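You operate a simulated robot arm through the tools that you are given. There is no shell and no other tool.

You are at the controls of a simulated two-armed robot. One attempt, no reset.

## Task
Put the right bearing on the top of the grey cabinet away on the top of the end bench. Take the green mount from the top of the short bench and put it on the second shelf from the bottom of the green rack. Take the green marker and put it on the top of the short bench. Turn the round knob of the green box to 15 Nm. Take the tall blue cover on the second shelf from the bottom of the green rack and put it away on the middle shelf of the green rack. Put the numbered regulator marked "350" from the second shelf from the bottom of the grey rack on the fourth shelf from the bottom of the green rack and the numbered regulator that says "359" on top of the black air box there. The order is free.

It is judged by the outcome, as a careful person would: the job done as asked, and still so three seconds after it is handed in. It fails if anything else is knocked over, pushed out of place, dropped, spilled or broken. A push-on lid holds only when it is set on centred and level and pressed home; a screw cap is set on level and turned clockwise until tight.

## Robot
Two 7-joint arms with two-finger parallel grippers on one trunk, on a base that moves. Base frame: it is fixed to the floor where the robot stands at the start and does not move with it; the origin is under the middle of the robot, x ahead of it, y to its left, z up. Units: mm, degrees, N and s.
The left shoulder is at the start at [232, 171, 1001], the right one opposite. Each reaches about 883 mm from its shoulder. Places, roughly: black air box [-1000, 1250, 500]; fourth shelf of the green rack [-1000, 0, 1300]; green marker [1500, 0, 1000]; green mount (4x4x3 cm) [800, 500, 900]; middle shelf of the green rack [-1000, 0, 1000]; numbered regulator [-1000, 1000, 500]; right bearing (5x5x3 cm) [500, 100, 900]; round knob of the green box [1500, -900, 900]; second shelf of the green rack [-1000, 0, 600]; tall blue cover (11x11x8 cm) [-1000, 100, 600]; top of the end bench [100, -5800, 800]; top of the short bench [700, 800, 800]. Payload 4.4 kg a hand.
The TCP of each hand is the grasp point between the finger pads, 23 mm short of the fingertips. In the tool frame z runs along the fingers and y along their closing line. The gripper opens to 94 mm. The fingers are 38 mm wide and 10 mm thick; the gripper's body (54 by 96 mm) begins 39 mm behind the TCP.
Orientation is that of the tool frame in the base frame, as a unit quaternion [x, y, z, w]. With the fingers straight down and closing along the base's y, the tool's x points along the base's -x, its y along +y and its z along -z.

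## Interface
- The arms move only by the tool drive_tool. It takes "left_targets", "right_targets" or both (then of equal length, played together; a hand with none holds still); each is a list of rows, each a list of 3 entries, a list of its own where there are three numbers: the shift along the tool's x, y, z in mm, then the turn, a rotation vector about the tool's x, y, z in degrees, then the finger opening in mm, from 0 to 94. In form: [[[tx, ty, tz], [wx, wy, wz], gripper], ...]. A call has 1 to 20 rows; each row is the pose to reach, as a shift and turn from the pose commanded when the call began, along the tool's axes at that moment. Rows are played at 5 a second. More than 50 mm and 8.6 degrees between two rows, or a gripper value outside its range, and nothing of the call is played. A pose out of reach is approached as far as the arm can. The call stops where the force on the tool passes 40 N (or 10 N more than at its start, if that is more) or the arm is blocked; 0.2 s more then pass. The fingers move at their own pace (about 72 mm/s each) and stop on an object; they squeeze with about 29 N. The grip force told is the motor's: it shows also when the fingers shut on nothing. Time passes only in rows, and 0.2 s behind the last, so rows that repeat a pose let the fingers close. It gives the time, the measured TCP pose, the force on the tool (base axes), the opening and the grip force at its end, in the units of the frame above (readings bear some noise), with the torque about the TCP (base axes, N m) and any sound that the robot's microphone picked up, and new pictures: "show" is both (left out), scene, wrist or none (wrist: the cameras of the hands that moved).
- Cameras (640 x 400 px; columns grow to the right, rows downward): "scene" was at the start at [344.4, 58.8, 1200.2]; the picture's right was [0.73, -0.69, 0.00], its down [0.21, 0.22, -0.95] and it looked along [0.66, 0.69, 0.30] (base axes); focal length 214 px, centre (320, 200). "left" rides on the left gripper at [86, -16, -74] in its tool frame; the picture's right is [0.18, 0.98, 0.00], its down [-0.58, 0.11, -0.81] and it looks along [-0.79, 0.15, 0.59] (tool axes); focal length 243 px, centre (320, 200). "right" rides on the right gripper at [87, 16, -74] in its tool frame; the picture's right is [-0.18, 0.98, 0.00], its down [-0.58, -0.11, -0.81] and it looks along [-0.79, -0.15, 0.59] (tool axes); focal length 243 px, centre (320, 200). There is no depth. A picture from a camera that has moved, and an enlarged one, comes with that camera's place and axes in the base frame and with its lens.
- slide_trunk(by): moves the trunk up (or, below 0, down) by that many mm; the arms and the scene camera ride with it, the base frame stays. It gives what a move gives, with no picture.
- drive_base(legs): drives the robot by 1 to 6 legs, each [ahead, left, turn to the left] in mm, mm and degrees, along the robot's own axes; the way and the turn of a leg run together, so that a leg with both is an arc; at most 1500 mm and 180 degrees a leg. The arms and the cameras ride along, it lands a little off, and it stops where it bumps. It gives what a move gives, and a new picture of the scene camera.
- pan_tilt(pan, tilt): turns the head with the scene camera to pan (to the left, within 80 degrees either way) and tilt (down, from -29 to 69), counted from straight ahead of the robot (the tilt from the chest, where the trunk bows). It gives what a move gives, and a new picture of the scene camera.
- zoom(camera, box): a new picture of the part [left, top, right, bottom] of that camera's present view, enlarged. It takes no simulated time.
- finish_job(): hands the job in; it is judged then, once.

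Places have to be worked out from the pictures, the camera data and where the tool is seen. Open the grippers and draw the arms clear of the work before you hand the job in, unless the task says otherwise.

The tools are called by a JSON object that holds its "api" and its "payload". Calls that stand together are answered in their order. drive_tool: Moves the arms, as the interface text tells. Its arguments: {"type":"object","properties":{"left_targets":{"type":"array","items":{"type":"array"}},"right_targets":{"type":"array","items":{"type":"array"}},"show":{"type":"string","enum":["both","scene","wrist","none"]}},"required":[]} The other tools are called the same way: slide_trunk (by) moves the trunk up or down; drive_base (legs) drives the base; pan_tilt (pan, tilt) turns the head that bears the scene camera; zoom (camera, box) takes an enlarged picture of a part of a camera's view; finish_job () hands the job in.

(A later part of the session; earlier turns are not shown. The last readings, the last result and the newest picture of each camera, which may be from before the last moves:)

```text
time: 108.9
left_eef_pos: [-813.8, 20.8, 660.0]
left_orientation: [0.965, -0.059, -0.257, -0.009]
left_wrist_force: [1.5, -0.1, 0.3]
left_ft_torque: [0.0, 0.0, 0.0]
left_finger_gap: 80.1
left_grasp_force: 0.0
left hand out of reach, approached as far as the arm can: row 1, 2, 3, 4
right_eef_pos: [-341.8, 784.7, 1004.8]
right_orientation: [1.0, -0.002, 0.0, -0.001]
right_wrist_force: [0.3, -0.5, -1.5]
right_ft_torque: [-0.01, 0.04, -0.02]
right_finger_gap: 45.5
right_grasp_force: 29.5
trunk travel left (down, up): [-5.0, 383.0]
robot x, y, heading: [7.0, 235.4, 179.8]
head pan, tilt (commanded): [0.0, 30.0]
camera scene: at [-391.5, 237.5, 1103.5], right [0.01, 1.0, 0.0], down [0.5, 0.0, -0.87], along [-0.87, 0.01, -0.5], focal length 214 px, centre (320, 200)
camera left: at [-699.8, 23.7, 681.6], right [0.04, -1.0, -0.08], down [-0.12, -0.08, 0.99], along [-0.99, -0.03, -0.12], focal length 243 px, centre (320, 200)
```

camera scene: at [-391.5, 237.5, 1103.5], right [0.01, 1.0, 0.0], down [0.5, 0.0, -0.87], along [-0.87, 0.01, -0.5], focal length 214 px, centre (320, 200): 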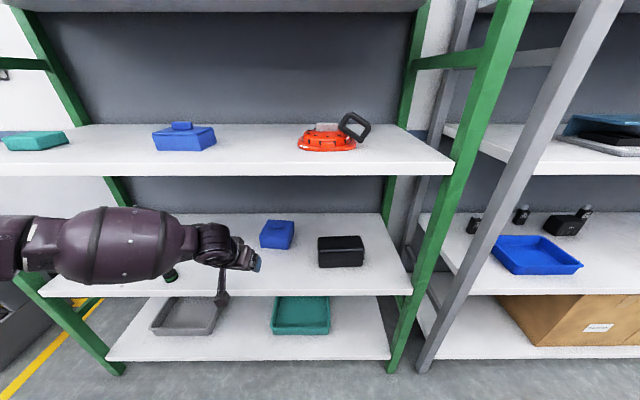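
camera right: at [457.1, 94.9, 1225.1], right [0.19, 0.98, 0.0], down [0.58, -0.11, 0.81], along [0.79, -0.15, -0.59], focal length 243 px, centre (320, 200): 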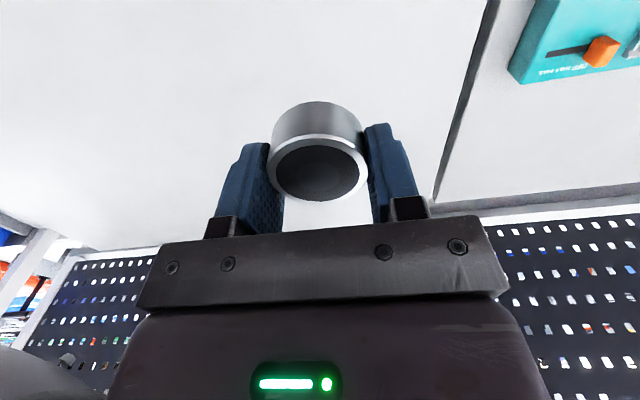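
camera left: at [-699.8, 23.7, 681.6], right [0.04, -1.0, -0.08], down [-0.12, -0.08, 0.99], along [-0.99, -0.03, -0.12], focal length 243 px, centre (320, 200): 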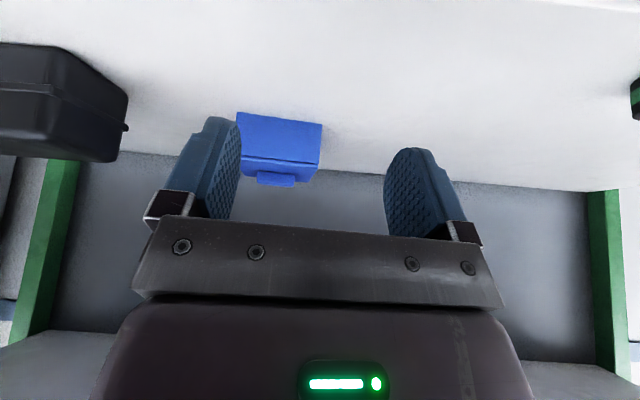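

The arm reaches less when the hand is straight in front of the shoulder; it wants to be further to the left of it. I pull the hand out of the shelf and sidestep the base to the right.

{"api": "drive_tool", "payload": {"left_targets": [[[30, 0, -20], [0, 0, 0], 80], [[65, -4, -35], [0, 0, 0], 80], [[80, -5, -45], [0, 0, 0], 80]], "show": "none"}}

{"api": "drive_base", "payload": {"legs": [[0, -190, 0.2]]}}

```text
time: 109.7
left_eef_pos: [-722.5, 17.3, 656.7]
left_orientation: [0.965, -0.056, -0.257, -0.008]
left_wrist_force: [-0.3, 0.5, 0.6]
left_ft_torque: [0.01, -0.01, -0.01]
left_finger_gap: 79.9
left_grasp_force: 0.0
right_eef_pos: [-340.8, 785.1, 1005.1]
right_orientation: [1.0, -0.002, -0.001, 0.0]
right_wrist_force: [-0.8, 0.1, -0.3]
right_ft_torque: [-0.01, 0.0, -0.03]
right_finger_gap: 45.3
right_grasp_force: 29.0
trunk travel left (down, up): [-5.0, 383.0]
robot x, y, heading: [2.7, 232.6, 179.6]
head pan, tilt (commanded): [0.0, 30.0]
```

```text
time: 112.0
left_eef_pos: [-721.7, 201.6, 656.5]
left_orientation: [0.965, -0.055, -0.258, -0.008]
left_wrist_force: [0.0, 0.1, 0.7]
left_ft_torque: [-0.01, -0.02, 0.0]
left_finger_gap: 80.1
left_grasp_force: 0.1
right_eef_pos: [-343.5, 970.5, 1004.4]
right_orientation: [1.0, 0.0, 0.0, 0.0]
right_wrist_force: [0.0, 0.3, -1.1]
right_ft_torque: [-0.02, 0.02, -0.02]
right_finger_gap: 45.1
right_grasp_force: 29.2
trunk travel left (down, up): [-5.0, 383.0]
robot x, y, heading: [6.7, 421.2, 179.7]
head pan, tilt (commanded): [0.0, 30.0]
camera scene: at [-391.1, 423.5, 1103.4], right [0.0, 1.0, 0.0], down [0.5, 0.0, -0.87], along [-0.87, 0.0, -0.5], focal length 214 px, centre (320, 200)
```

scene: 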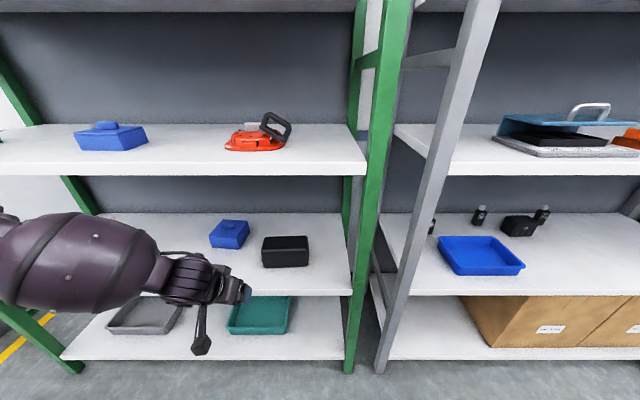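

Now there is more lateral room. I swing the hand left to line up with the cover and then extend inward.

{"api": "drive_tool", "payload": {"left_targets": [[[-10, 32, 4], [0, 0, 0], 80], [[-21, 64, 7], [0, 0, 0], 80], [[-31, 96, 11], [0, 0, 0], 80], [[-42, 128, 14], [0, 0, 0], 80], [[-72, 130, 34], [0, 0, 0], 80], [[-104, 133, 52], [0, 0, 0], 80], [[-138, 136, 72], [0, 0, 0], 80]], "show": "both"}}

```text
time: 113.5
left_eef_pos: [-891.7, 84.2, 662.1]
left_orientation: [0.965, -0.055, -0.255, -0.01]
left_wrist_force: [0.7, 0.5, -0.2]
left_ft_torque: [0.03, -0.02, 0.0]
left_finger_gap: 80.2
left_grasp_force: 0.1
right_eef_pos: [-344.8, 971.2, 1004.4]
right_orientation: [1.0, 0.0, 0.001, 0.0]
right_wrist_force: [-0.5, 0.5, -1.9]
right_ft_torque: [0.01, -0.02, 0.02]
right_finger_gap: 45.1
right_grasp_force: 29.3
trunk travel left (down, up): [-5.0, 383.0]
robot x, y, heading: [6.0, 421.6, 180.1]
head pan, tilt (commanded): [0.0, 30.0]
camera scene: at [-391.8, 423.0, 1103.0], right [0.0, 1.0, 0.0], down [0.5, 0.0, -0.87], along [-0.87, 0.0, -0.5], focal length 214 px, centre (320, 200)
camera left: at [-777.3, 87.4, 685.0], right [0.05, -1.0, -0.08], down [-0.12, -0.09, 0.99], along [-0.99, -0.04, -0.12], focal length 243 px, centre (320, 200)
```

scene: 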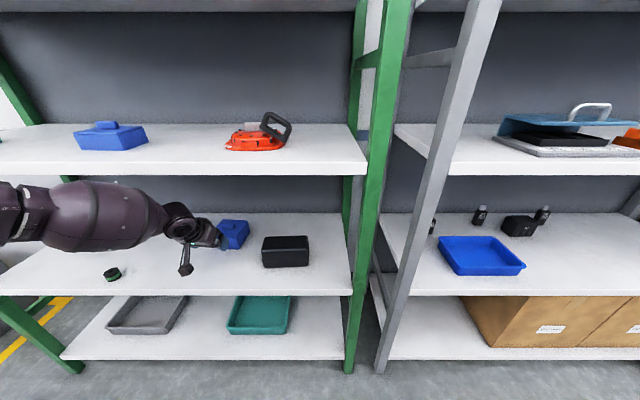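
left: 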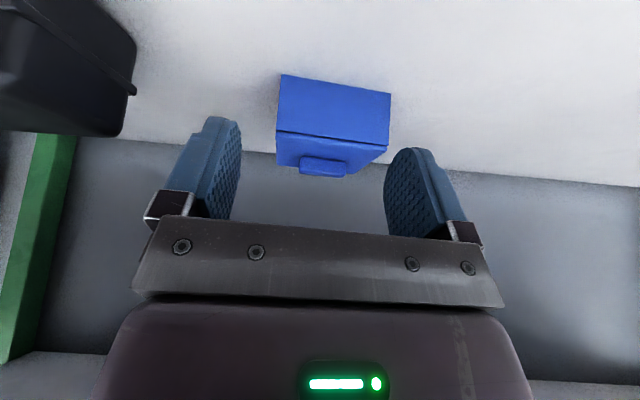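

The hand is aligned and 150 mm from the handle. I flatten the hand's pitch by another 15° to keep the forearm low, and extend further.

{"api": "drive_tool", "payload": {"left_targets": [[[-14, 3, 9], [0, -5, 0], 80], [[-29, 6, 19], [0, -10, 0], 80], [[-43, 9, 29], [0, -15, 0], 80], [[-57, 13, 38], [0, -15, 0], 80]], "show": "both"}}

```text
time: 114.5
left_eef_pos: [-932.5, 48.6, 685.2]
left_orientation: [0.923, -0.054, -0.381, -0.016]
left_wrist_force: [0.2, 0.0, 0.4]
left_ft_torque: [0.0, 0.03, 0.0]
left_finger_gap: 80.2
left_grasp_force: 0.0
left hand out of reach, approached as far as the arm can: row 2, 3, 4
right_eef_pos: [-343.9, 971.2, 1005.1]
right_orientation: [1.0, 0.0, 0.002, 0.0]
right_wrist_force: [-0.3, 0.2, -1.0]
right_ft_torque: [0.03, -0.03, 0.0]
right_finger_gap: 44.9
right_grasp_force: 29.3
trunk travel left (down, up): [-5.0, 383.0]
robot x, y, heading: [4.8, 425.6, 179.9]
head pan, tilt (commanded): [0.0, 30.0]
camera scene: at [-391.3, 424.0, 1103.3], right [0.0, 1.0, 0.0], down [0.5, 0.0, -0.87], along [-0.87, 0.0, -0.5], focal length 214 px, centre (320, 200)
camera left: at [-816.7, 53.2, 676.9], right [0.02, -0.99, -0.12], down [0.14, -0.11, 0.98], along [-0.99, -0.04, 0.14], focal length 243 px, centre (320, 200)
```

scene: 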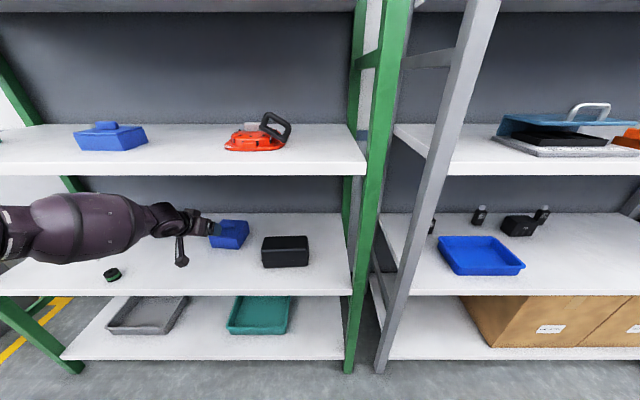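
left: 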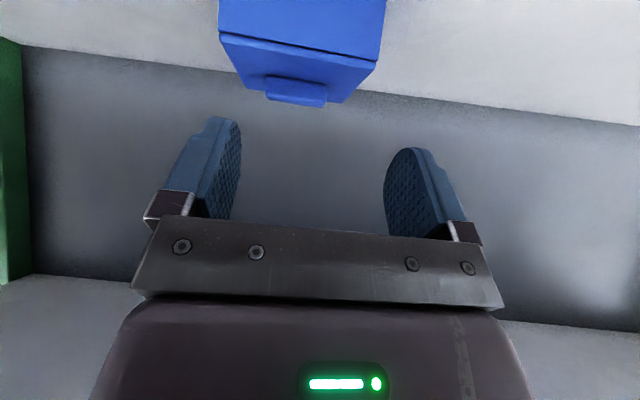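

Another limit: low and in front is tight for this arm. I'll stand further right and closer so the left arm reaches outward to its left; first I retreat the hand from the shelf.

{"api": "drive_tool", "payload": {"left_targets": [[[30, -4, -30], [0, 0, 0], 80], [[60, -8, -60], [0, 0, 0], 80], [[90, -12, -92], [0, 0, 0], 80]], "show": "none"}}

{"api": "drive_base", "payload": {"legs": [[0, -150, 0]]}}

```text
time: 115.3
left_eef_pos: [-802.6, 47.0, 688.8]
left_orientation: [0.923, -0.054, -0.381, -0.016]
left_wrist_force: [0.1, -0.9, 0.6]
left_ft_torque: [0.0, 0.0, 0.0]
left_finger_gap: 79.8
left_grasp_force: 0.0
right_eef_pos: [-341.7, 971.1, 1005.3]
right_orientation: [1.0, 0.001, 0.0, 0.001]
right_wrist_force: [-0.4, 0.9, -0.5]
right_ft_torque: [-0.03, 0.02, 0.0]
right_finger_gap: 45.0
right_grasp_force: 29.2
trunk travel left (down, up): [-5.0, 383.0]
robot x, y, heading: [6.3, 419.2, 179.9]
head pan, tilt (commanded): [0.0, 30.0]
```

```text
time: 117.3
left_eef_pos: [-803.1, 194.6, 689.4]
left_orientation: [0.923, -0.053, -0.381, -0.015]
left_wrist_force: [0.3, 0.2, 0.1]
left_ft_torque: [-0.01, -0.03, -0.01]
left_finger_gap: 80.0
left_grasp_force: 0.0
right_eef_pos: [-344.2, 1117.6, 1004.6]
right_orientation: [1.0, 0.001, -0.001, 0.0]
right_wrist_force: [-0.1, 0.5, -1.8]
right_ft_torque: [-0.03, 0.0, -0.02]
right_finger_gap: 45.3
right_grasp_force: 28.6
trunk travel left (down, up): [-5.0, 383.0]
robot x, y, heading: [4.2, 569.9, -180.2]
head pan, tilt (commanded): [0.0, 30.0]
camera scene: at [-391.1, 570.9, 1103.4], right [0.0, 1.0, 0.0], down [0.5, 0.0, -0.87], along [-0.87, 0.0, -0.5], focal length 214 px, centre (320, 200)
```

scene: 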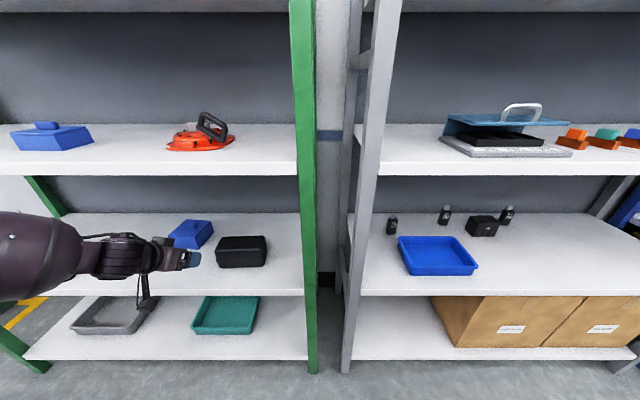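

I now swing the hand left in line with the cover again and extend in.

{"api": "drive_tool", "payload": {"left_targets": [[[6, 38, 0], [0, 0, 0], 80], [[12, 76, 0], [0, 0, 0], 80], [[17, 114, 0], [0, 0, 0], 80], [[0, 120, 38], [0, 0, 0], 80], [[-32, 127, 76], [0, 0, 0], 80]], "show": "both"}}

```text
refused: row 5 steps farther than a row can; nothing moved
```

The last row was just over the step limit; I split it.

{"api": "drive_tool", "payload": {"left_targets": [[[6, 38, 0], [0, 0, 0], 80], [[12, 76, 0], [0, 0, 0], 80], [[17, 114, 0], [0, 0, 0], 80], [[2, 119, 28], [0, 0, 0], 80], [[-15, 123, 54], [0, 0, 0], 80], [[-32, 127, 76], [0, 0, 0], 80]], "show": "both"}}

```text
time: 118.7
left_eef_pos: [-894.0, 73.3, 657.8]
left_orientation: [0.923, -0.054, -0.381, -0.016]
left_wrist_force: [0.0, -0.1, 0.3]
left_ft_torque: [0.03, 0.02, -0.02]
left_finger_gap: 80.1
left_grasp_force: 0.0
right_eef_pos: [-344.3, 1117.9, 1004.8]
right_orientation: [1.0, 0.0, 0.001, 0.001]
right_wrist_force: [0.3, -0.4, -0.7]
right_ft_torque: [0.0, -0.02, 0.02]
right_finger_gap: 45.0
right_grasp_force: 29.1
trunk travel left (down, up): [-5.0, 383.0]
robot x, y, heading: [4.2, 572.4, -180.0]
head pan, tilt (commanded): [0.0, 30.0]
camera scene: at [-391.4, 570.9, 1103.2], right [0.0, 1.0, 0.0], down [0.5, 0.0, -0.87], along [-0.87, 0.0, -0.5], focal length 214 px, centre (320, 200)
camera left: at [-778.1, 76.7, 649.9], right [0.02, -0.99, -0.12], down [0.14, -0.11, 0.98], along [-0.99, -0.04, 0.14], focal length 243 px, centre (320, 200)
```

scene: 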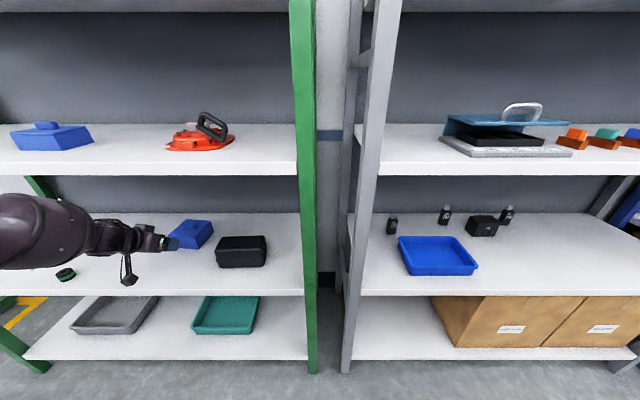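
left: 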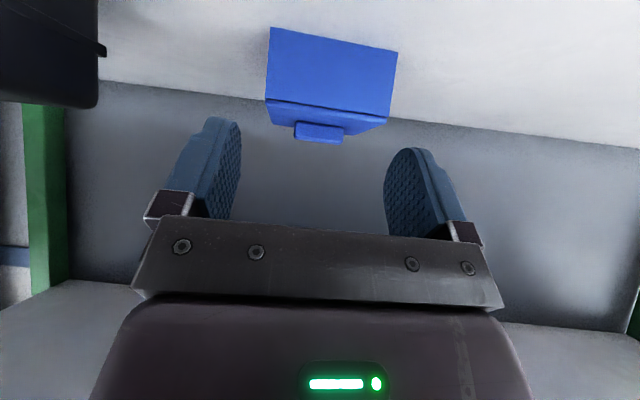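

In reach. I extend a further 65 mm toward the cover.

{"api": "drive_tool", "payload": {"left_targets": [[[-14, 2, 17], [0, 0, 0], 80], [[-28, 4, 33], [0, 0, 0], 80], [[-43, 5.5, 50], [0, 0, 0], 80]], "show": "both"}}

```text
time: 119.5
left_eef_pos: [-926.8, 85.2, 653.5]
left_orientation: [0.922, -0.062, -0.382, -0.028]
left_wrist_force: [-0.4, 0.2, 0.1]
left_ft_torque: [0.0, -0.03, -0.01]
left_finger_gap: 80.0
left_grasp_force: 0.0
left hand out of reach, approached as far as the arm can: row 2, 3
right_eef_pos: [-344.8, 1117.1, 1006.1]
right_orientation: [1.0, 0.001, 0.0, 0.0]
right_wrist_force: [0.4, -0.6, -0.2]
right_ft_torque: [-0.01, 0.0, -0.01]
right_finger_gap: 45.2
right_grasp_force: 28.6
trunk travel left (down, up): [-5.0, 383.0]
robot x, y, heading: [6.1, 562.7, -180.0]
head pan, tilt (commanded): [0.0, 30.0]
camera scene: at [-390.9, 570.6, 1103.5], right [0.0, 1.0, 0.0], down [0.5, 0.0, -0.87], along [-0.87, 0.0, -0.5], focal length 214 px, centre (320, 200)
camera left: at [-811.6, 85.2, 645.4], right [-0.01, -0.99, -0.13], down [0.14, -0.13, 0.98], along [-0.99, -0.01, 0.14], focal length 243 px, centre (320, 200)
```

scene: 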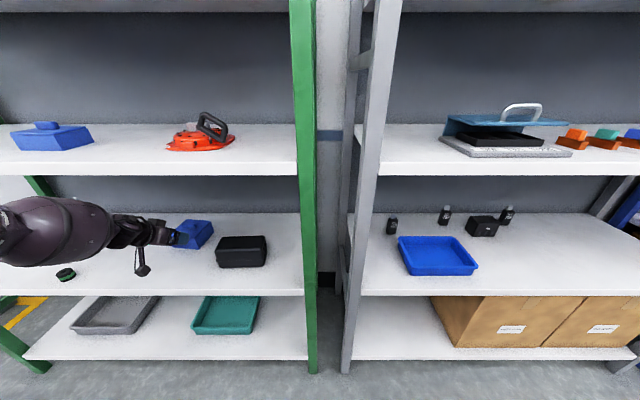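
left: 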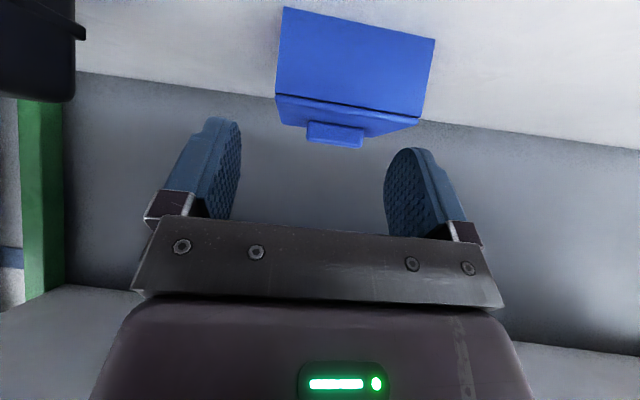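

Now it is simply the arm's full stretch. I pull the hand back 40 mm for slack, centre it in y, and then drive the base forward 100 mm.

{"api": "drive_tool", "payload": {"left_targets": [[[12, 0, -18], [0, 0, 0], 80], [[24, 2, -36], [0, 0, 1], 80]], "show": "none"}}

{"api": "drive_base", "payload": {"legs": [[100, 0, 0]]}}

{"api": "zoom", "payload": {"camera": "left", "box": [0, 0, 640, 400]}}

```text
time: 120.1
left_eef_pos: [-885.0, 76.1, 663.9]
left_orientation: [0.922, -0.061, -0.381, -0.012]
left_wrist_force: [0.0, -0.6, -0.8]
left_ft_torque: [0.0, -0.03, 0.02]
left_finger_gap: 79.9
left_grasp_force: 0.1
right_eef_pos: [-344.2, 1117.5, 1004.6]
right_orientation: [1.0, 0.0, 0.0, 0.001]
right_wrist_force: [-0.1, 0.6, -1.6]
right_ft_torque: [-0.01, 0.01, 0.0]
right_finger_gap: 45.1
right_grasp_force: 29.1
trunk travel left (down, up): [-5.0, 383.0]
robot x, y, heading: [4.2, 569.3, -180.1]
head pan, tilt (commanded): [0.0, 30.0]
```

```text
time: 121.3
left_eef_pos: [-981.1, 73.8, 658.4]
left_orientation: [0.924, -0.061, -0.376, -0.01]
left_wrist_force: [0.3, -0.5, 0.7]
left_ft_torque: [0.02, 0.01, 0.0]
left_finger_gap: 80.1
left_grasp_force: 0.0
right_eef_pos: [-444.7, 1117.3, 1005.3]
right_orientation: [1.0, 0.003, 0.0, 0.0]
right_wrist_force: [0.6, 0.5, -1.0]
right_ft_torque: [0.01, -0.01, -0.03]
right_finger_gap: 45.1
right_grasp_force: 28.3
trunk travel left (down, up): [-5.0, 383.0]
robot x, y, heading: [-92.9, 567.3, -180.0]
head pan, tilt (commanded): [0.0, 30.0]
stopped in leg 1: the robot was blocked; the commanded pose is now the measured one
camera scene: at [-490.5, 570.1, 1103.5], right [0.0, 1.0, 0.0], down [0.5, 0.0, -0.87], along [-0.87, 0.0, -0.5], focal length 214 px, centre (320, 200)
```

scene: 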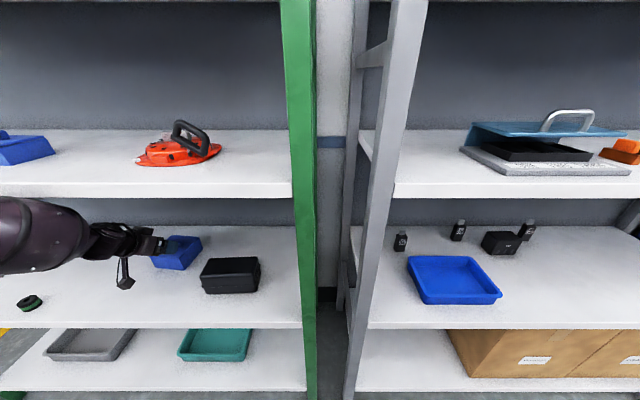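

```text
1.00 times, centred on (320, 200) of left (not enlarged: the box is as wide or as high as the picture)
camera zoom: at [-865.1, 76.0, 651.0], right [0.01, -0.99, -0.1], down [0.13, -0.1, 0.99], along [-0.99, -0.02, 0.13], focal length 243 px, centre (320, 200)
```

zoom: 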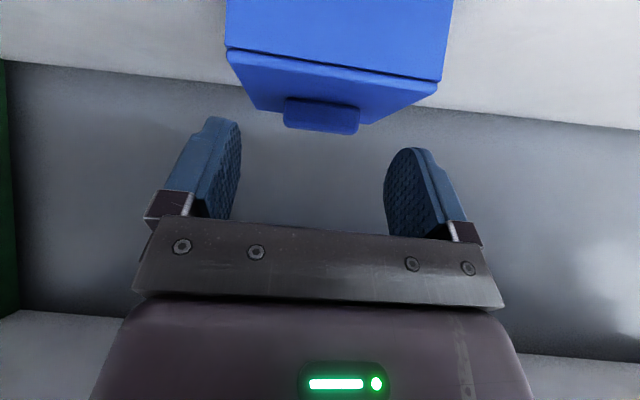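

The base was stopped right at the end, likely the raised forearm brushing the shelf above. Extending the arm lowers the elbow, so I extend 30 mm now.

{"api": "drive_tool", "payload": {"left_targets": [[[-10, 1, 10], [0, 0, 0], 80], [[-21, 1.6, 21], [0, 0, 0], 80]], "show": "both"}}

```text
time: 122.2
left_eef_pos: [-990.7, 62.7, 644.0]
left_orientation: [0.93, -0.056, -0.364, -0.009]
left_wrist_force: [-0.3, -0.4, 0.0]
left_ft_torque: [-0.05, -0.01, 0.0]
left_finger_gap: 79.9
left_grasp_force: 0.1
right_eef_pos: [-448.6, 1113.4, 1004.8]
right_orientation: [1.0, 0.009, 0.002, 0.0]
right_wrist_force: [-0.9, -0.6, -1.1]
right_ft_torque: [0.02, -0.03, 0.03]
right_finger_gap: 45.1
right_grasp_force: 29.2
trunk travel left (down, up): [-5.0, 383.0]
robot x, y, heading: [-90.4, 566.7, -179.1]
head pan, tilt (commanded): [0.0, 30.0]
stopped in row 2 (left hand): the arm was blocked; the commanded pose is now the measured one
camera scene: at [-489.0, 565.9, 1102.8], right [-0.01, 1.0, 0.0], down [0.5, 0.01, -0.86], along [-0.86, -0.01, -0.5], focal length 214 px, centre (320, 200)
camera left: at [-875.5, 66.3, 639.1], right [0.03, -0.99, -0.1], down [0.11, -0.1, 0.99], along [-0.99, -0.04, 0.1], focal length 243 px, centre (320, 200)
```

scene: 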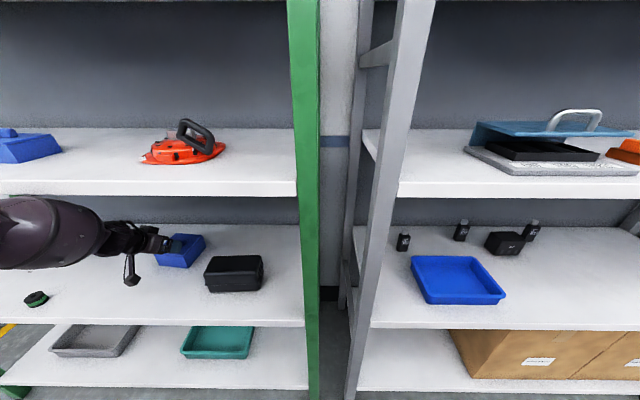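
left: 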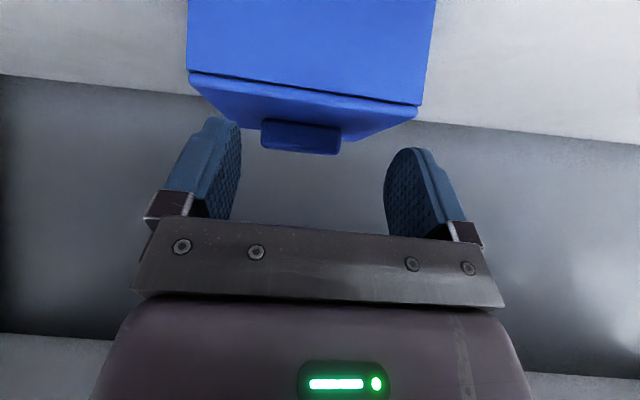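

The forearm barrel is touching the middle shelf's edge, so I back off 60 mm, stretch the arm fully (which flattens the elbow), and then approach again with the base.

{"api": "drive_base", "payload": {"legs": [[-70, 0, -0.9]]}}

{"api": "drive_tool", "payload": {"left_targets": [[[0, -10, 0], [0, 0, 0], 80], [[-20, -14, 12], [0, 0, 0], 80], [[-40, -14, 32], [0, 0, 0], 80]], "show": "both"}}

```text
time: 123.2
left_eef_pos: [-931.2, 81.1, 647.8]
left_orientation: [0.928, -0.065, -0.366, -0.011]
left_wrist_force: [0.5, -1.0, 0.4]
left_ft_torque: [-0.01, 0.02, 0.02]
left_finger_gap: 79.9
left_grasp_force: 0.1
right_eef_pos: [-366.2, 1121.7, 1004.3]
right_orientation: [1.0, -0.003, 0.0, 0.0]
right_wrist_force: [-0.2, 0.2, -1.1]
right_ft_torque: [-0.02, 0.05, 0.02]
right_finger_gap: 45.1
right_grasp_force: 28.8
trunk travel left (down, up): [-5.0, 383.0]
robot x, y, heading: [-22.9, 572.0, 179.7]
head pan, tilt (commanded): [0.0, 30.0]
camera scene: at [-417.2, 574.6, 1103.8], right [0.01, 1.0, 0.0], down [0.5, 0.0, -0.87], along [-0.87, 0.01, -0.5], focal length 214 px, centre (320, 200)
```

scene: 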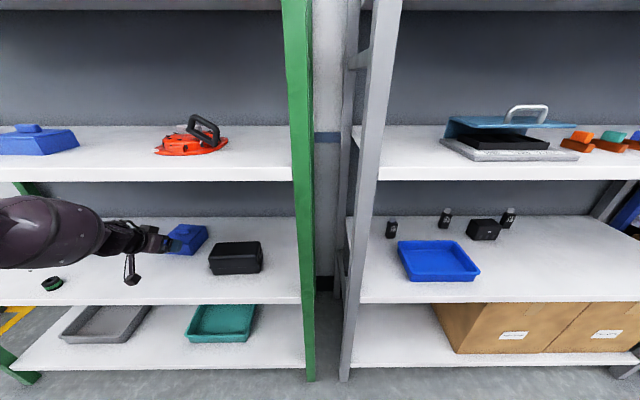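

```text
time: 124.0
left_eef_pos: [-953.0, 103.3, 650.8]
left_orientation: [0.928, -0.069, -0.366, -0.017]
left_wrist_force: [-0.1, 0.3, -0.5]
left_ft_torque: [0.02, 0.01, 0.01]
left_finger_gap: 80.0
left_grasp_force: 0.1
left hand out of reach, approached as far as the arm can: row 2, 3
right_eef_pos: [-367.7, 1122.0, 1005.0]
right_orientation: [1.0, -0.003, 0.0, -0.001]
right_wrist_force: [-0.2, -0.7, -0.3]
right_ft_torque: [0.01, 0.0, -0.02]
right_finger_gap: 45.2
right_grasp_force: 28.9
trunk travel left (down, up): [-5.0, 383.0]
robot x, y, heading: [-18.9, 568.3, 179.7]
head pan, tilt (commanded): [0.0, 30.0]
camera scene: at [-417.7, 574.6, 1103.5], right [0.01, 1.0, 0.0], down [0.5, 0.0, -0.87], along [-0.87, 0.01, -0.5], focal length 214 px, centre (320, 200)
camera left: at [-836.5, 102.7, 646.3], right [0.0, -0.99, -0.11], down [0.11, -0.11, 0.99], along [-0.99, -0.01, 0.11], focal length 243 px, centre (320, 200)
```

scene: 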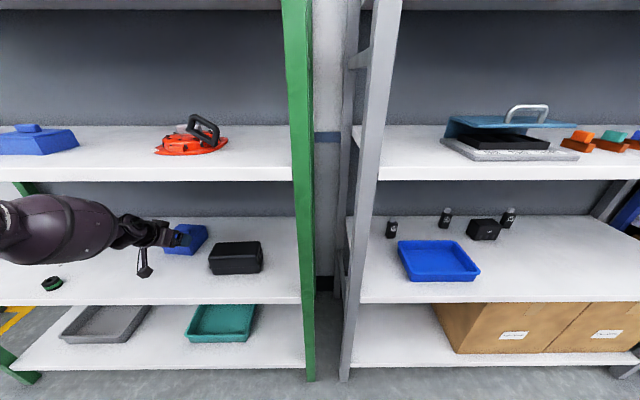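
left: 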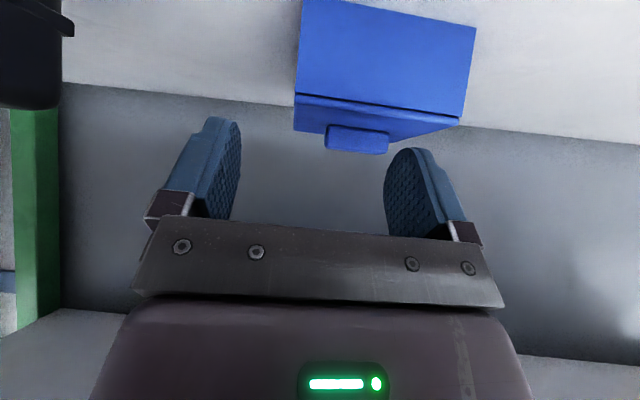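

Stretched, but 27 mm too far to the right. I shift the base left 27 mm and forward 50 mm, then check alignment with the handle.

{"api": "drive_base", "payload": {"legs": [[0, 27, 0.3], [50, 0, 0]]}}

{"api": "zoom", "payload": {"camera": "left", "box": [0, 0, 640, 400]}}

```text
time: 125.4
left_eef_pos: [-1001.1, 69.5, 649.9]
left_orientation: [0.928, -0.066, -0.365, -0.016]
left_wrist_force: [-0.1, 0.3, -1.0]
left_ft_torque: [-0.03, 0.03, 0.04]
left_finger_gap: 80.0
left_grasp_force: 0.0
right_eef_pos: [-421.2, 1091.9, 1005.4]
right_orientation: [1.0, 0.001, 0.001, 0.0]
right_wrist_force: [-0.2, 0.3, -0.4]
right_ft_torque: [0.01, -0.02, 0.03]
right_finger_gap: 45.2
right_grasp_force: 28.9
trunk travel left (down, up): [-5.0, 383.0]
robot x, y, heading: [-73.9, 542.2, 179.7]
head pan, tilt (commanded): [0.0, 30.0]
camera scene: at [-469.1, 545.3, 1103.1], right [0.0, 1.0, 0.0], down [0.5, 0.0, -0.87], along [-0.87, 0.0, -0.5], focal length 214 px, centre (320, 200)
```

scene: 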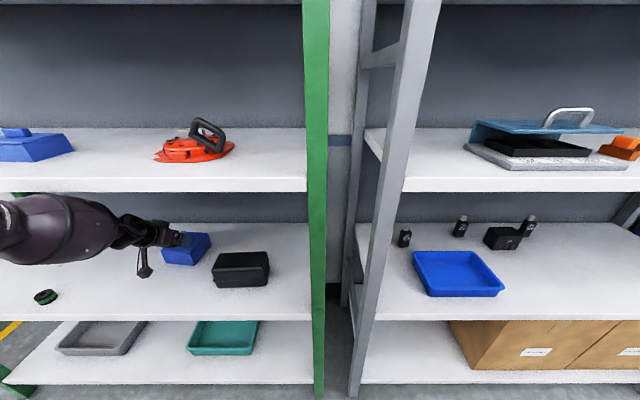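

```text
1.00 times, centred on (320, 200) of left (not enlarged: the box is as wide or as high as the picture)
camera zoom: at [-884.4, 70.9, 645.4], right [0.0, -0.99, -0.11], down [0.11, -0.1, 0.99], along [-0.99, -0.01, 0.11], focal length 243 px, centre (320, 200)
```

zoom: 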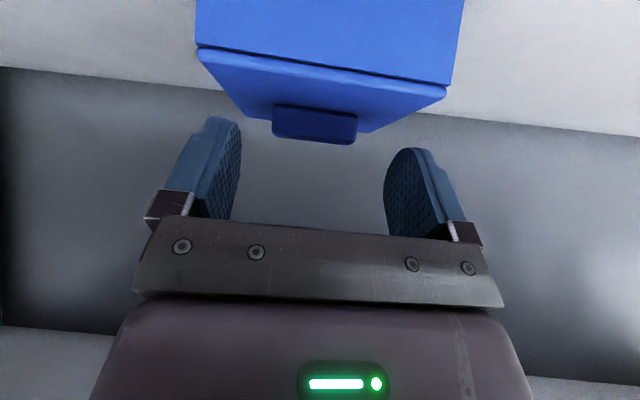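

Unblocked; the handle is at about (-1040, 77, 615) and sits between the fingers. I move 7 mm right and 45 mm forward so the fingers straddle the handle.

{"api": "drive_base", "payload": {"legs": [[0, -7, 0], [45, 0, 0]]}}

{"api": "zoom", "payload": {"camera": "left", "box": [0, 0, 640, 400]}}

```text
time: 126.7
left_eef_pos: [-1015.1, 67.0, 637.7]
left_orientation: [0.932, -0.054, -0.359, -0.015]
left_wrist_force: [4.3, 3.3, 48.0]
left_ft_torque: [2.09, -0.29, 0.03]
left_finger_gap: 81.3
left_grasp_force: 1.0
right_eef_pos: [-453.7, 1095.4, 1006.3]
right_orientation: [1.0, 0.005, 0.002, -0.001]
right_wrist_force: [0.6, 0.4, -1.0]
right_ft_torque: [0.01, -0.02, -0.01]
right_finger_gap: 45.0
right_grasp_force: 29.1
trunk travel left (down, up): [-5.0, 383.0]
robot x, y, heading: [-101.1, 552.3, -179.8]
head pan, tilt (commanded): [0.0, 30.0]
stopped in leg 2: the force on the tool passed its limit at 140 N (the readings are from after the stop); the commanded pose is now the measured one
camera scene: at [-496.6, 548.1, 1103.7], right [-0.01, 1.0, 0.0], down [0.5, 0.0, -0.87], along [-0.87, 0.0, -0.5], focal length 214 px, centre (320, 200)
```

scene: 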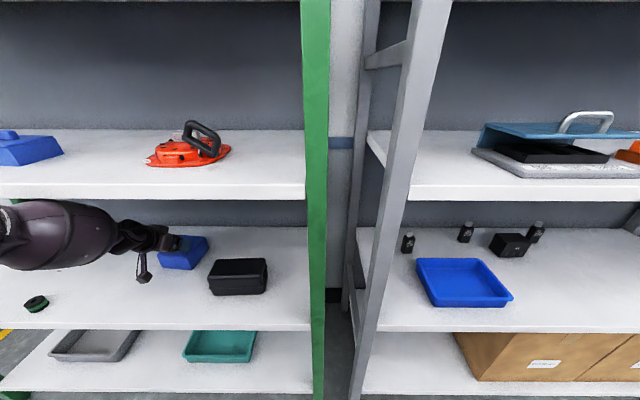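

```text
1.00 times, centred on (320, 200) of left (not enlarged: the box is as wide or as high as the picture)
camera zoom: at [-899.9, 71.2, 634.7], right [0.03, -0.99, -0.11], down [0.1, -0.11, 0.99], along [-0.99, -0.04, 0.09], focal length 243 px, centre (320, 200)
```

zoom: 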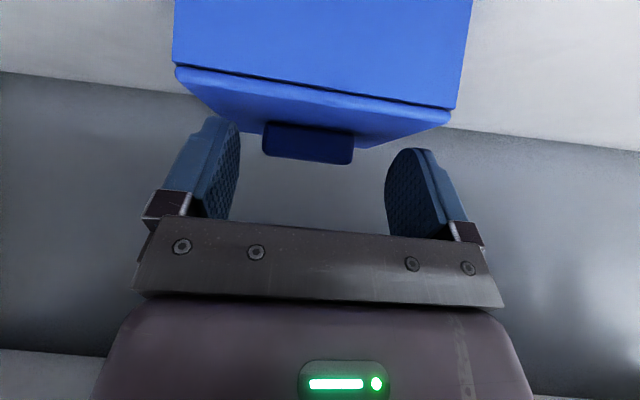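

The forearm jammed under the shelf edge and pushed the fingers down onto the cover (48 N). I back the base off immediately to release it.

{"api": "drive_base", "payload": {"legs": [[-40, 0, 0]]}}

{"api": "zoom", "payload": {"camera": "left", "box": [0, 0, 640, 400]}}

```text
time: 127.6
left_eef_pos: [-977.8, 68.2, 639.2]
left_orientation: [0.932, -0.057, -0.358, -0.014]
left_wrist_force: [-0.7, -0.5, -0.2]
left_ft_torque: [-0.01, 0.0, -0.02]
left_finger_gap: 80.2
left_grasp_force: 0.1
right_eef_pos: [-413.5, 1097.8, 1004.6]
right_orientation: [1.0, 0.004, 0.001, 0.0]
right_wrist_force: [-0.2, 0.0, -1.4]
right_ft_torque: [-0.01, 0.01, 0.04]
right_finger_gap: 45.1
right_grasp_force: 29.3
trunk travel left (down, up): [-5.0, 383.0]
robot x, y, heading: [-60.9, 548.8, -179.6]
head pan, tilt (commanded): [0.0, 30.0]
camera scene: at [-456.4, 550.4, 1103.8], right [-0.01, 1.0, 0.0], down [0.5, 0.0, -0.87], along [-0.87, 0.0, -0.5], focal length 214 px, centre (320, 200)
```

scene: 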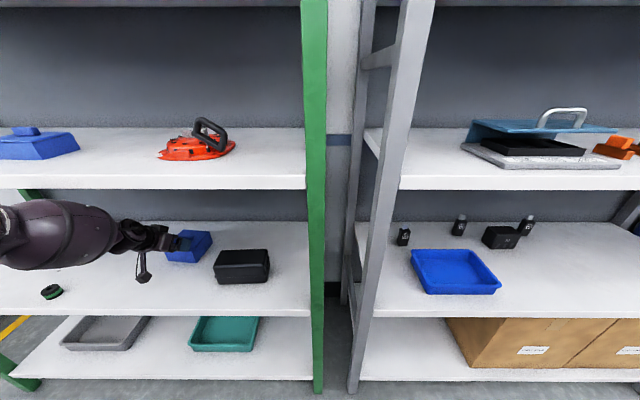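

```text
1.00 times, centred on (320, 200) of left (not enlarged: the box is as wide or as high as the picture)
camera zoom: at [-860.4, 71.8, 636.5], right [0.02, -0.99, -0.11], down [0.1, -0.11, 0.99], along [-1.0, -0.03, 0.09], focal length 243 px, centre (320, 200)
```

zoom: 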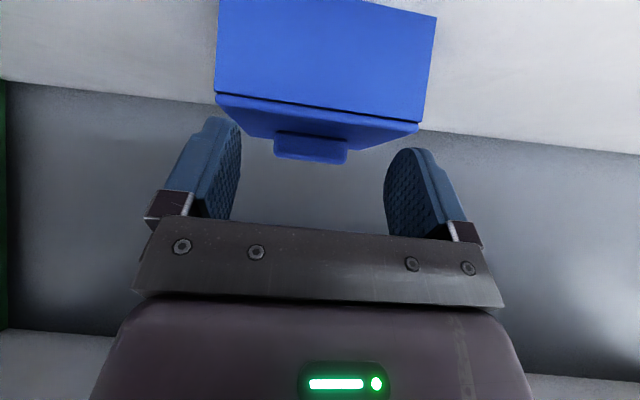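

Released; the cover hasn't moved. The elbow sits high, so I need the wrist lower: I retreat and flatten the hand to about 20° below horizontal before trying again.

{"api": "drive_base", "payload": {"legs": [[-70, 0, -0.4]]}}

{"api": "drive_tool", "payload": {"left_targets": [[[-7, 0, -7], [0, -6, 0], 80], [[-10, 0, -10], [0, -12, 0], 80], [[-10, -8, -10], [0, -18, 0], 80], [[-10, -8, -10], [0, -24, 0], 80]], "show": "both"}}

```text
time: 128.6
left_eef_pos: [-908.7, 76.1, 638.5]
left_orientation: [0.932, -0.06, -0.358, -0.016]
left_wrist_force: [0.6, 0.2, 0.2]
left_ft_torque: [-0.01, -0.01, -0.02]
left_finger_gap: 79.9
left_grasp_force: 0.1
right_eef_pos: [-338.0, 1101.4, 1005.1]
right_orientation: [1.0, 0.001, 0.0, 0.0]
right_wrist_force: [-0.6, -0.2, -2.0]
right_ft_torque: [-0.01, 0.06, 0.02]
right_finger_gap: 45.4
right_grasp_force: 29.0
trunk travel left (down, up): [-5.0, 383.0]
robot x, y, heading: [7.8, 550.4, 180.2]
head pan, tilt (commanded): [0.0, 30.0]
camera scene: at [-385.5, 553.5, 1103.7], right [0.0, 1.0, 0.0], down [0.5, 0.0, -0.87], along [-0.87, 0.0, -0.5], focal length 214 px, centre (320, 200)
```

scene: 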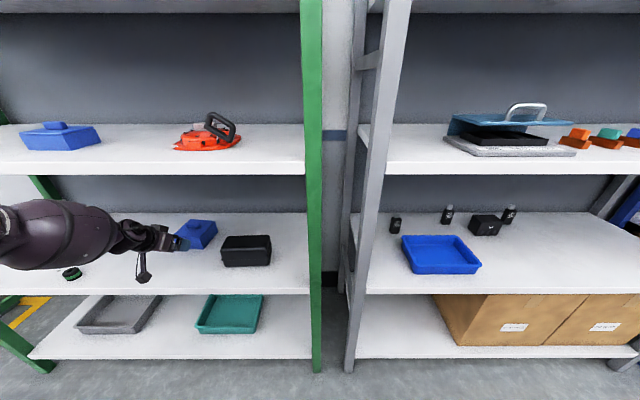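

```text
time: 129.6
left_eef_pos: [-908.3, 86.9, 653.3]
left_orientation: [0.837, -0.054, -0.544, -0.025]
left_wrist_force: [1.1, 0.0, 0.1]
left_ft_torque: [0.02, 0.0, -0.02]
left_finger_gap: 80.0
left_grasp_force: 0.0
left hand out of reach, approached as far as the arm can: row 4
right_eef_pos: [-338.0, 1100.6, 1003.8]
right_orientation: [1.0, 0.0, 0.001, 0.0]
right_wrist_force: [-1.2, 0.1, -0.8]
right_ft_torque: [0.02, 0.01, 0.0]
right_finger_gap: 45.2
right_grasp_force: 28.6
trunk travel left (down, up): [-5.0, 383.0]
robot x, y, heading: [14.4, 551.1, 179.8]
head pan, tilt (commanded): [0.0, 30.0]
camera scene: at [-386.1, 553.5, 1103.4], right [0.0, 1.0, 0.0], down [0.5, 0.0, -0.87], along [-0.87, 0.0, -0.5], focal length 214 px, centre (320, 200)
camera left: at [-803.4, 89.9, 604.7], right [-0.04, -0.99, -0.15], down [0.49, -0.15, 0.86], along [-0.87, -0.04, 0.49], focal length 243 px, centre (320, 200)
```

scene: 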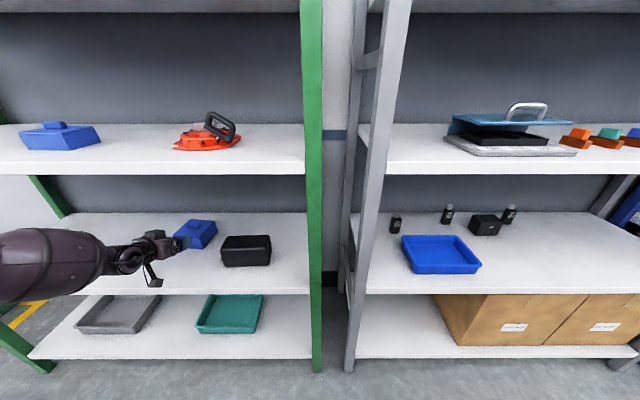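
left: 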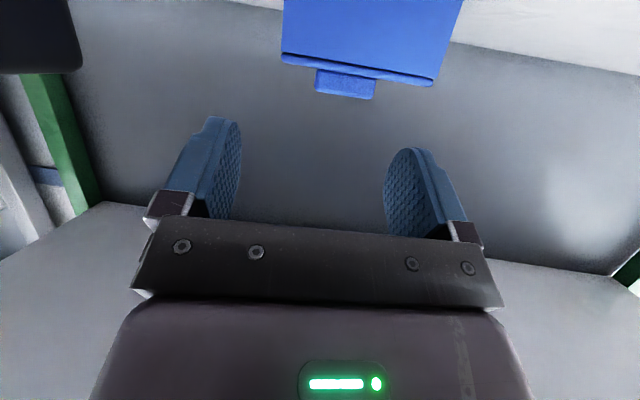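

The forearm is much lower now. I drive forward 100 mm with a slight left shift and check.

{"api": "drive_base", "payload": {"legs": [[0, 9, 0.2], [95, 0, 0]]}}

{"api": "zoom", "payload": {"camera": "left", "box": [0, 0, 640, 400]}}

```text
time: 131.1
left_eef_pos: [-1004.2, 76.5, 653.8]
left_orientation: [0.837, -0.054, -0.543, -0.024]
left_wrist_force: [0.1, -0.9, -1.0]
left_ft_torque: [0.0, 0.04, 0.0]
left_finger_gap: 80.2
left_grasp_force: 0.0
right_eef_pos: [-435.1, 1090.5, 1005.3]
right_orientation: [1.0, 0.002, 0.001, -0.001]
right_wrist_force: [0.0, -0.3, -1.4]
right_ft_torque: [-0.04, -0.02, -0.02]
right_finger_gap: 45.0
right_grasp_force: 28.6
trunk travel left (down, up): [-5.0, 383.0]
robot x, y, heading: [-86.6, 539.0, 179.8]
head pan, tilt (commanded): [0.0, 30.0]
camera scene: at [-482.6, 543.9, 1103.1], right [0.0, 1.0, 0.0], down [0.5, 0.0, -0.87], along [-0.87, 0.0, -0.5], focal length 214 px, centre (320, 200)
```

scene: 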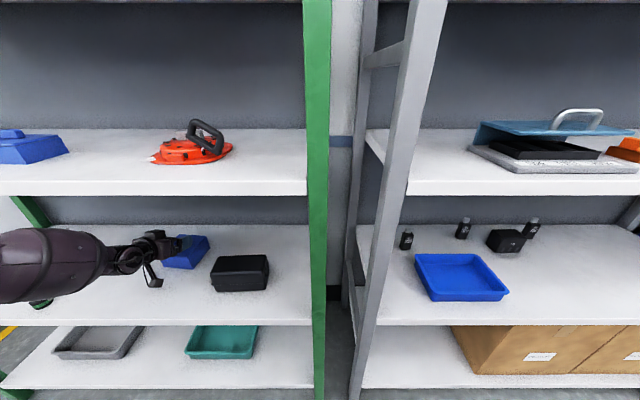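

```text
1.00 times, centred on (320, 200) of left (not enlarged: the box is as wide or as high as the picture)
camera zoom: at [-898.7, 79.9, 603.8], right [-0.04, -0.99, -0.15], down [0.48, -0.15, 0.86], along [-0.87, -0.04, 0.48], focal length 243 px, centre (320, 200)
```

zoom: 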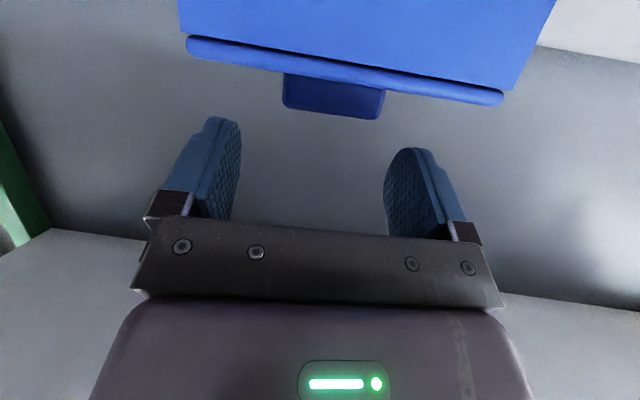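

Clear of obstacles, and the handle is centred at y≈76. I go forward 42 mm so the fingers straddle the handle from above.

{"api": "drive_base", "payload": {"legs": [[42, 0, 0]]}}

{"api": "zoom", "payload": {"camera": "left", "box": [0, 0, 640, 400]}}

```text
time: 132.0
left_eef_pos: [-1045.8, 78.6, 652.1]
left_orientation: [0.837, -0.055, -0.543, -0.025]
left_wrist_force: [-0.3, -0.3, -1.1]
left_ft_torque: [-0.01, 0.01, 0.01]
left_finger_gap: 79.8
left_grasp_force: 0.1
right_eef_pos: [-475.3, 1091.5, 1004.1]
right_orientation: [1.0, 0.0, 0.001, 0.0]
right_wrist_force: [0.1, 0.3, -1.3]
right_ft_torque: [-0.03, -0.01, 0.01]
right_finger_gap: 45.0
right_grasp_force: 29.1
trunk travel left (down, up): [-5.0, 383.0]
robot x, y, heading: [-124.5, 541.9, 179.6]
head pan, tilt (commanded): [0.0, 30.0]
camera scene: at [-523.6, 545.0, 1103.1], right [0.0, 1.0, 0.0], down [0.5, 0.0, -0.87], along [-0.87, 0.0, -0.5], focal length 214 px, centre (320, 200)
```

scene: 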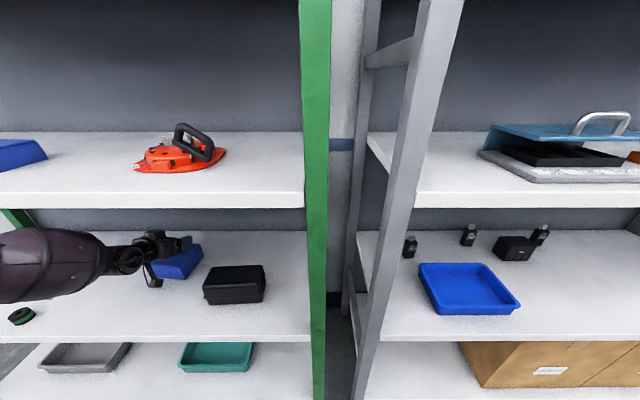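

```text
1.00 times, centred on (320, 200) of left (not enlarged: the box is as wide or as high as the picture)
camera zoom: at [-940.8, 81.9, 603.9], right [-0.04, -0.99, -0.15], down [0.48, -0.15, 0.86], along [-0.87, -0.03, 0.48], focal length 243 px, centre (320, 200)
```

zoom: 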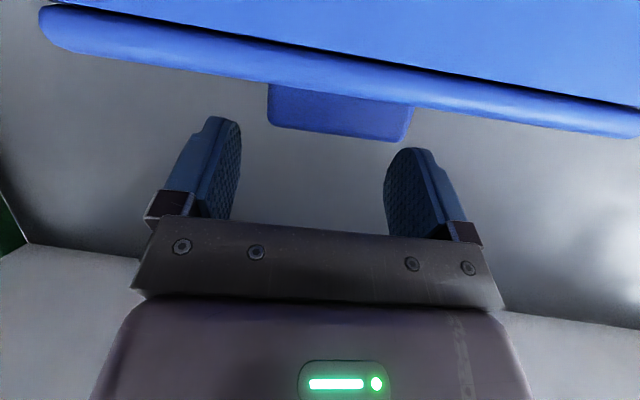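

The fingers straddle the handle with TCP 34 mm above it in line. I lower 16 mm with the fingers staying just above the lid surface.

{"api": "drive_tool", "payload": {"left_targets": [[[7, 1, 3], [0, 0, 0], 80], [[11, 1.5, 4.7], [0, 0, 0], 80], [[14.7, 1.7, 6.3], [0, 0, 0], 80]], "show": "wrist"}}

```text
time: 132.8
left_eef_pos: [-1042.0, 82.9, 640.5]
left_orientation: [0.838, -0.053, -0.543, -0.022]
left_wrist_force: [0.2, -0.5, 0.7]
left_ft_torque: [0.02, -0.01, -0.05]
left_finger_gap: 79.9
left_grasp_force: 0.0
left hand out of reach, approached as far as the arm can: row 1, 2, 3
right_eef_pos: [-475.8, 1090.9, 1005.6]
right_orientation: [1.0, 0.0, 0.0, 0.001]
right_wrist_force: [0.4, 0.9, -0.9]
right_ft_torque: [0.0, 0.0, -0.02]
right_finger_gap: 45.2
right_grasp_force: 29.1
trunk travel left (down, up): [-5.0, 383.0]
robot x, y, heading: [-126.2, 540.5, 179.7]
head pan, tilt (commanded): [0.0, 30.0]
camera left: at [-936.9, 85.3, 591.6], right [-0.04, -0.99, -0.15], down [0.48, -0.15, 0.86], along [-0.87, -0.04, 0.48], focal length 243 px, centre (320, 200)
```

left: 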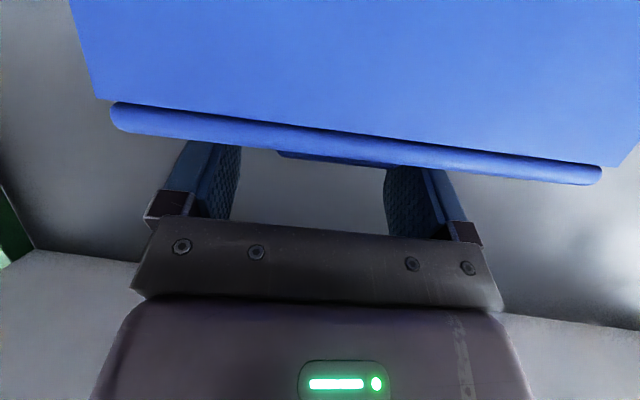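

The hand is about 6 mm right of the handle's centre. I nudge the base left 6 mm and lower slightly before closing.

{"api": "drive_base", "payload": {"legs": [[0, 7, 0]]}}

{"api": "drive_tool", "payload": {"left_targets": [[[3, 0, -2], [0, 0, 0], 80], [[3, 0, -2], [0, 0, 0], 60], [[3, 0, -2], [0, 0, 0], 45], [[3, 0, -2], [0, 0, 0], 40], [[3, 0, -2], [0, 0, 0], 40]], "show": "both"}}

```text
time: 133.6
left_eef_pos: [-1042.5, 75.8, 639.7]
left_orientation: [0.838, -0.056, -0.542, -0.024]
left_wrist_force: [-0.1, -0.2, 0.3]
left_ft_torque: [0.03, 0.0, -0.01]
left_finger_gap: 80.0
left_grasp_force: 0.1
right_eef_pos: [-474.6, 1085.3, 1005.6]
right_orientation: [1.0, -0.001, 0.001, 0.0]
right_wrist_force: [0.5, -0.5, -0.7]
right_ft_torque: [0.02, 0.0, -0.01]
right_finger_gap: 45.3
right_grasp_force: 29.0
trunk travel left (down, up): [-5.0, 383.0]
robot x, y, heading: [-131.0, 537.4, 179.7]
head pan, tilt (commanded): [0.0, 30.0]
camera scene: at [-523.1, 537.7, 1103.4], right [0.0, 1.0, 0.0], down [0.5, 0.0, -0.87], along [-0.87, 0.0, -0.5], focal length 214 px, centre (320, 200)
```

scene: 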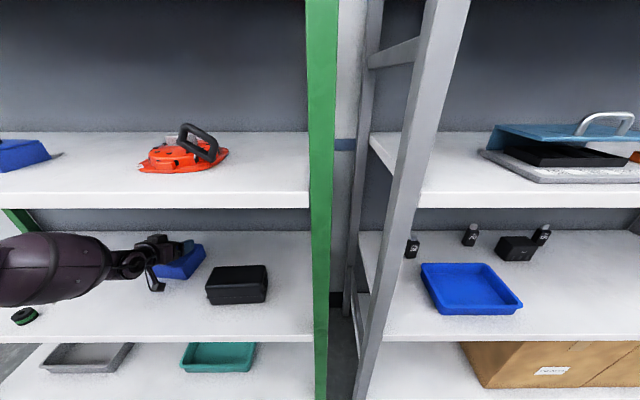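

```text
time: 134.8
left_eef_pos: [-1039.1, 75.2, 639.9]
left_orientation: [0.837, -0.054, -0.543, -0.022]
left_wrist_force: [-0.1, 0.0, 1.3]
left_ft_torque: [-0.05, 0.0, -0.02]
left_finger_gap: 51.6
left_grasp_force: 28.3
right_eef_pos: [-475.0, 1083.9, 1005.5]
right_orientation: [1.0, 0.0, 0.001, 0.001]
right_wrist_force: [-0.3, 0.2, -1.7]
right_ft_torque: [-0.05, 0.0, -0.03]
right_finger_gap: 45.2
right_grasp_force: 29.0
trunk travel left (down, up): [-5.0, 383.0]
robot x, y, heading: [-125.9, 535.0, 179.7]
head pan, tilt (commanded): [0.0, 30.0]
camera scene: at [-523.0, 538.0, 1103.4], right [0.0, 1.0, 0.0], down [0.5, 0.0, -0.87], along [-0.87, 0.0, -0.5], focal length 214 px, centre (320, 200)
camera left: at [-933.9, 78.4, 590.1], right [-0.04, -0.99, -0.15], down [0.48, -0.15, 0.86], along [-0.87, -0.04, 0.48], focal length 243 px, centre (320, 200)
```

scene: 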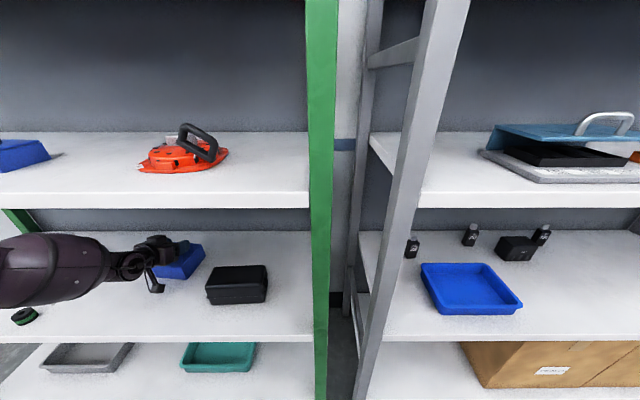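
left: 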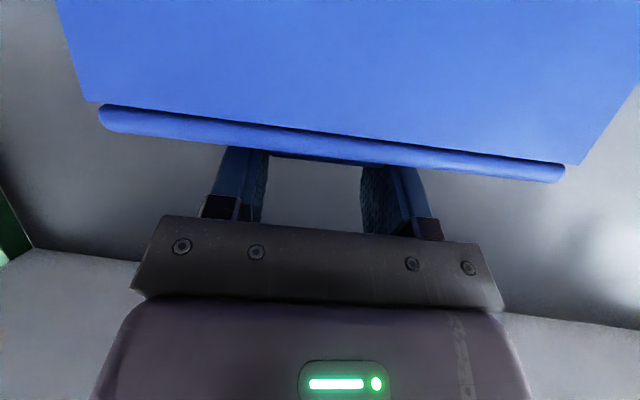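

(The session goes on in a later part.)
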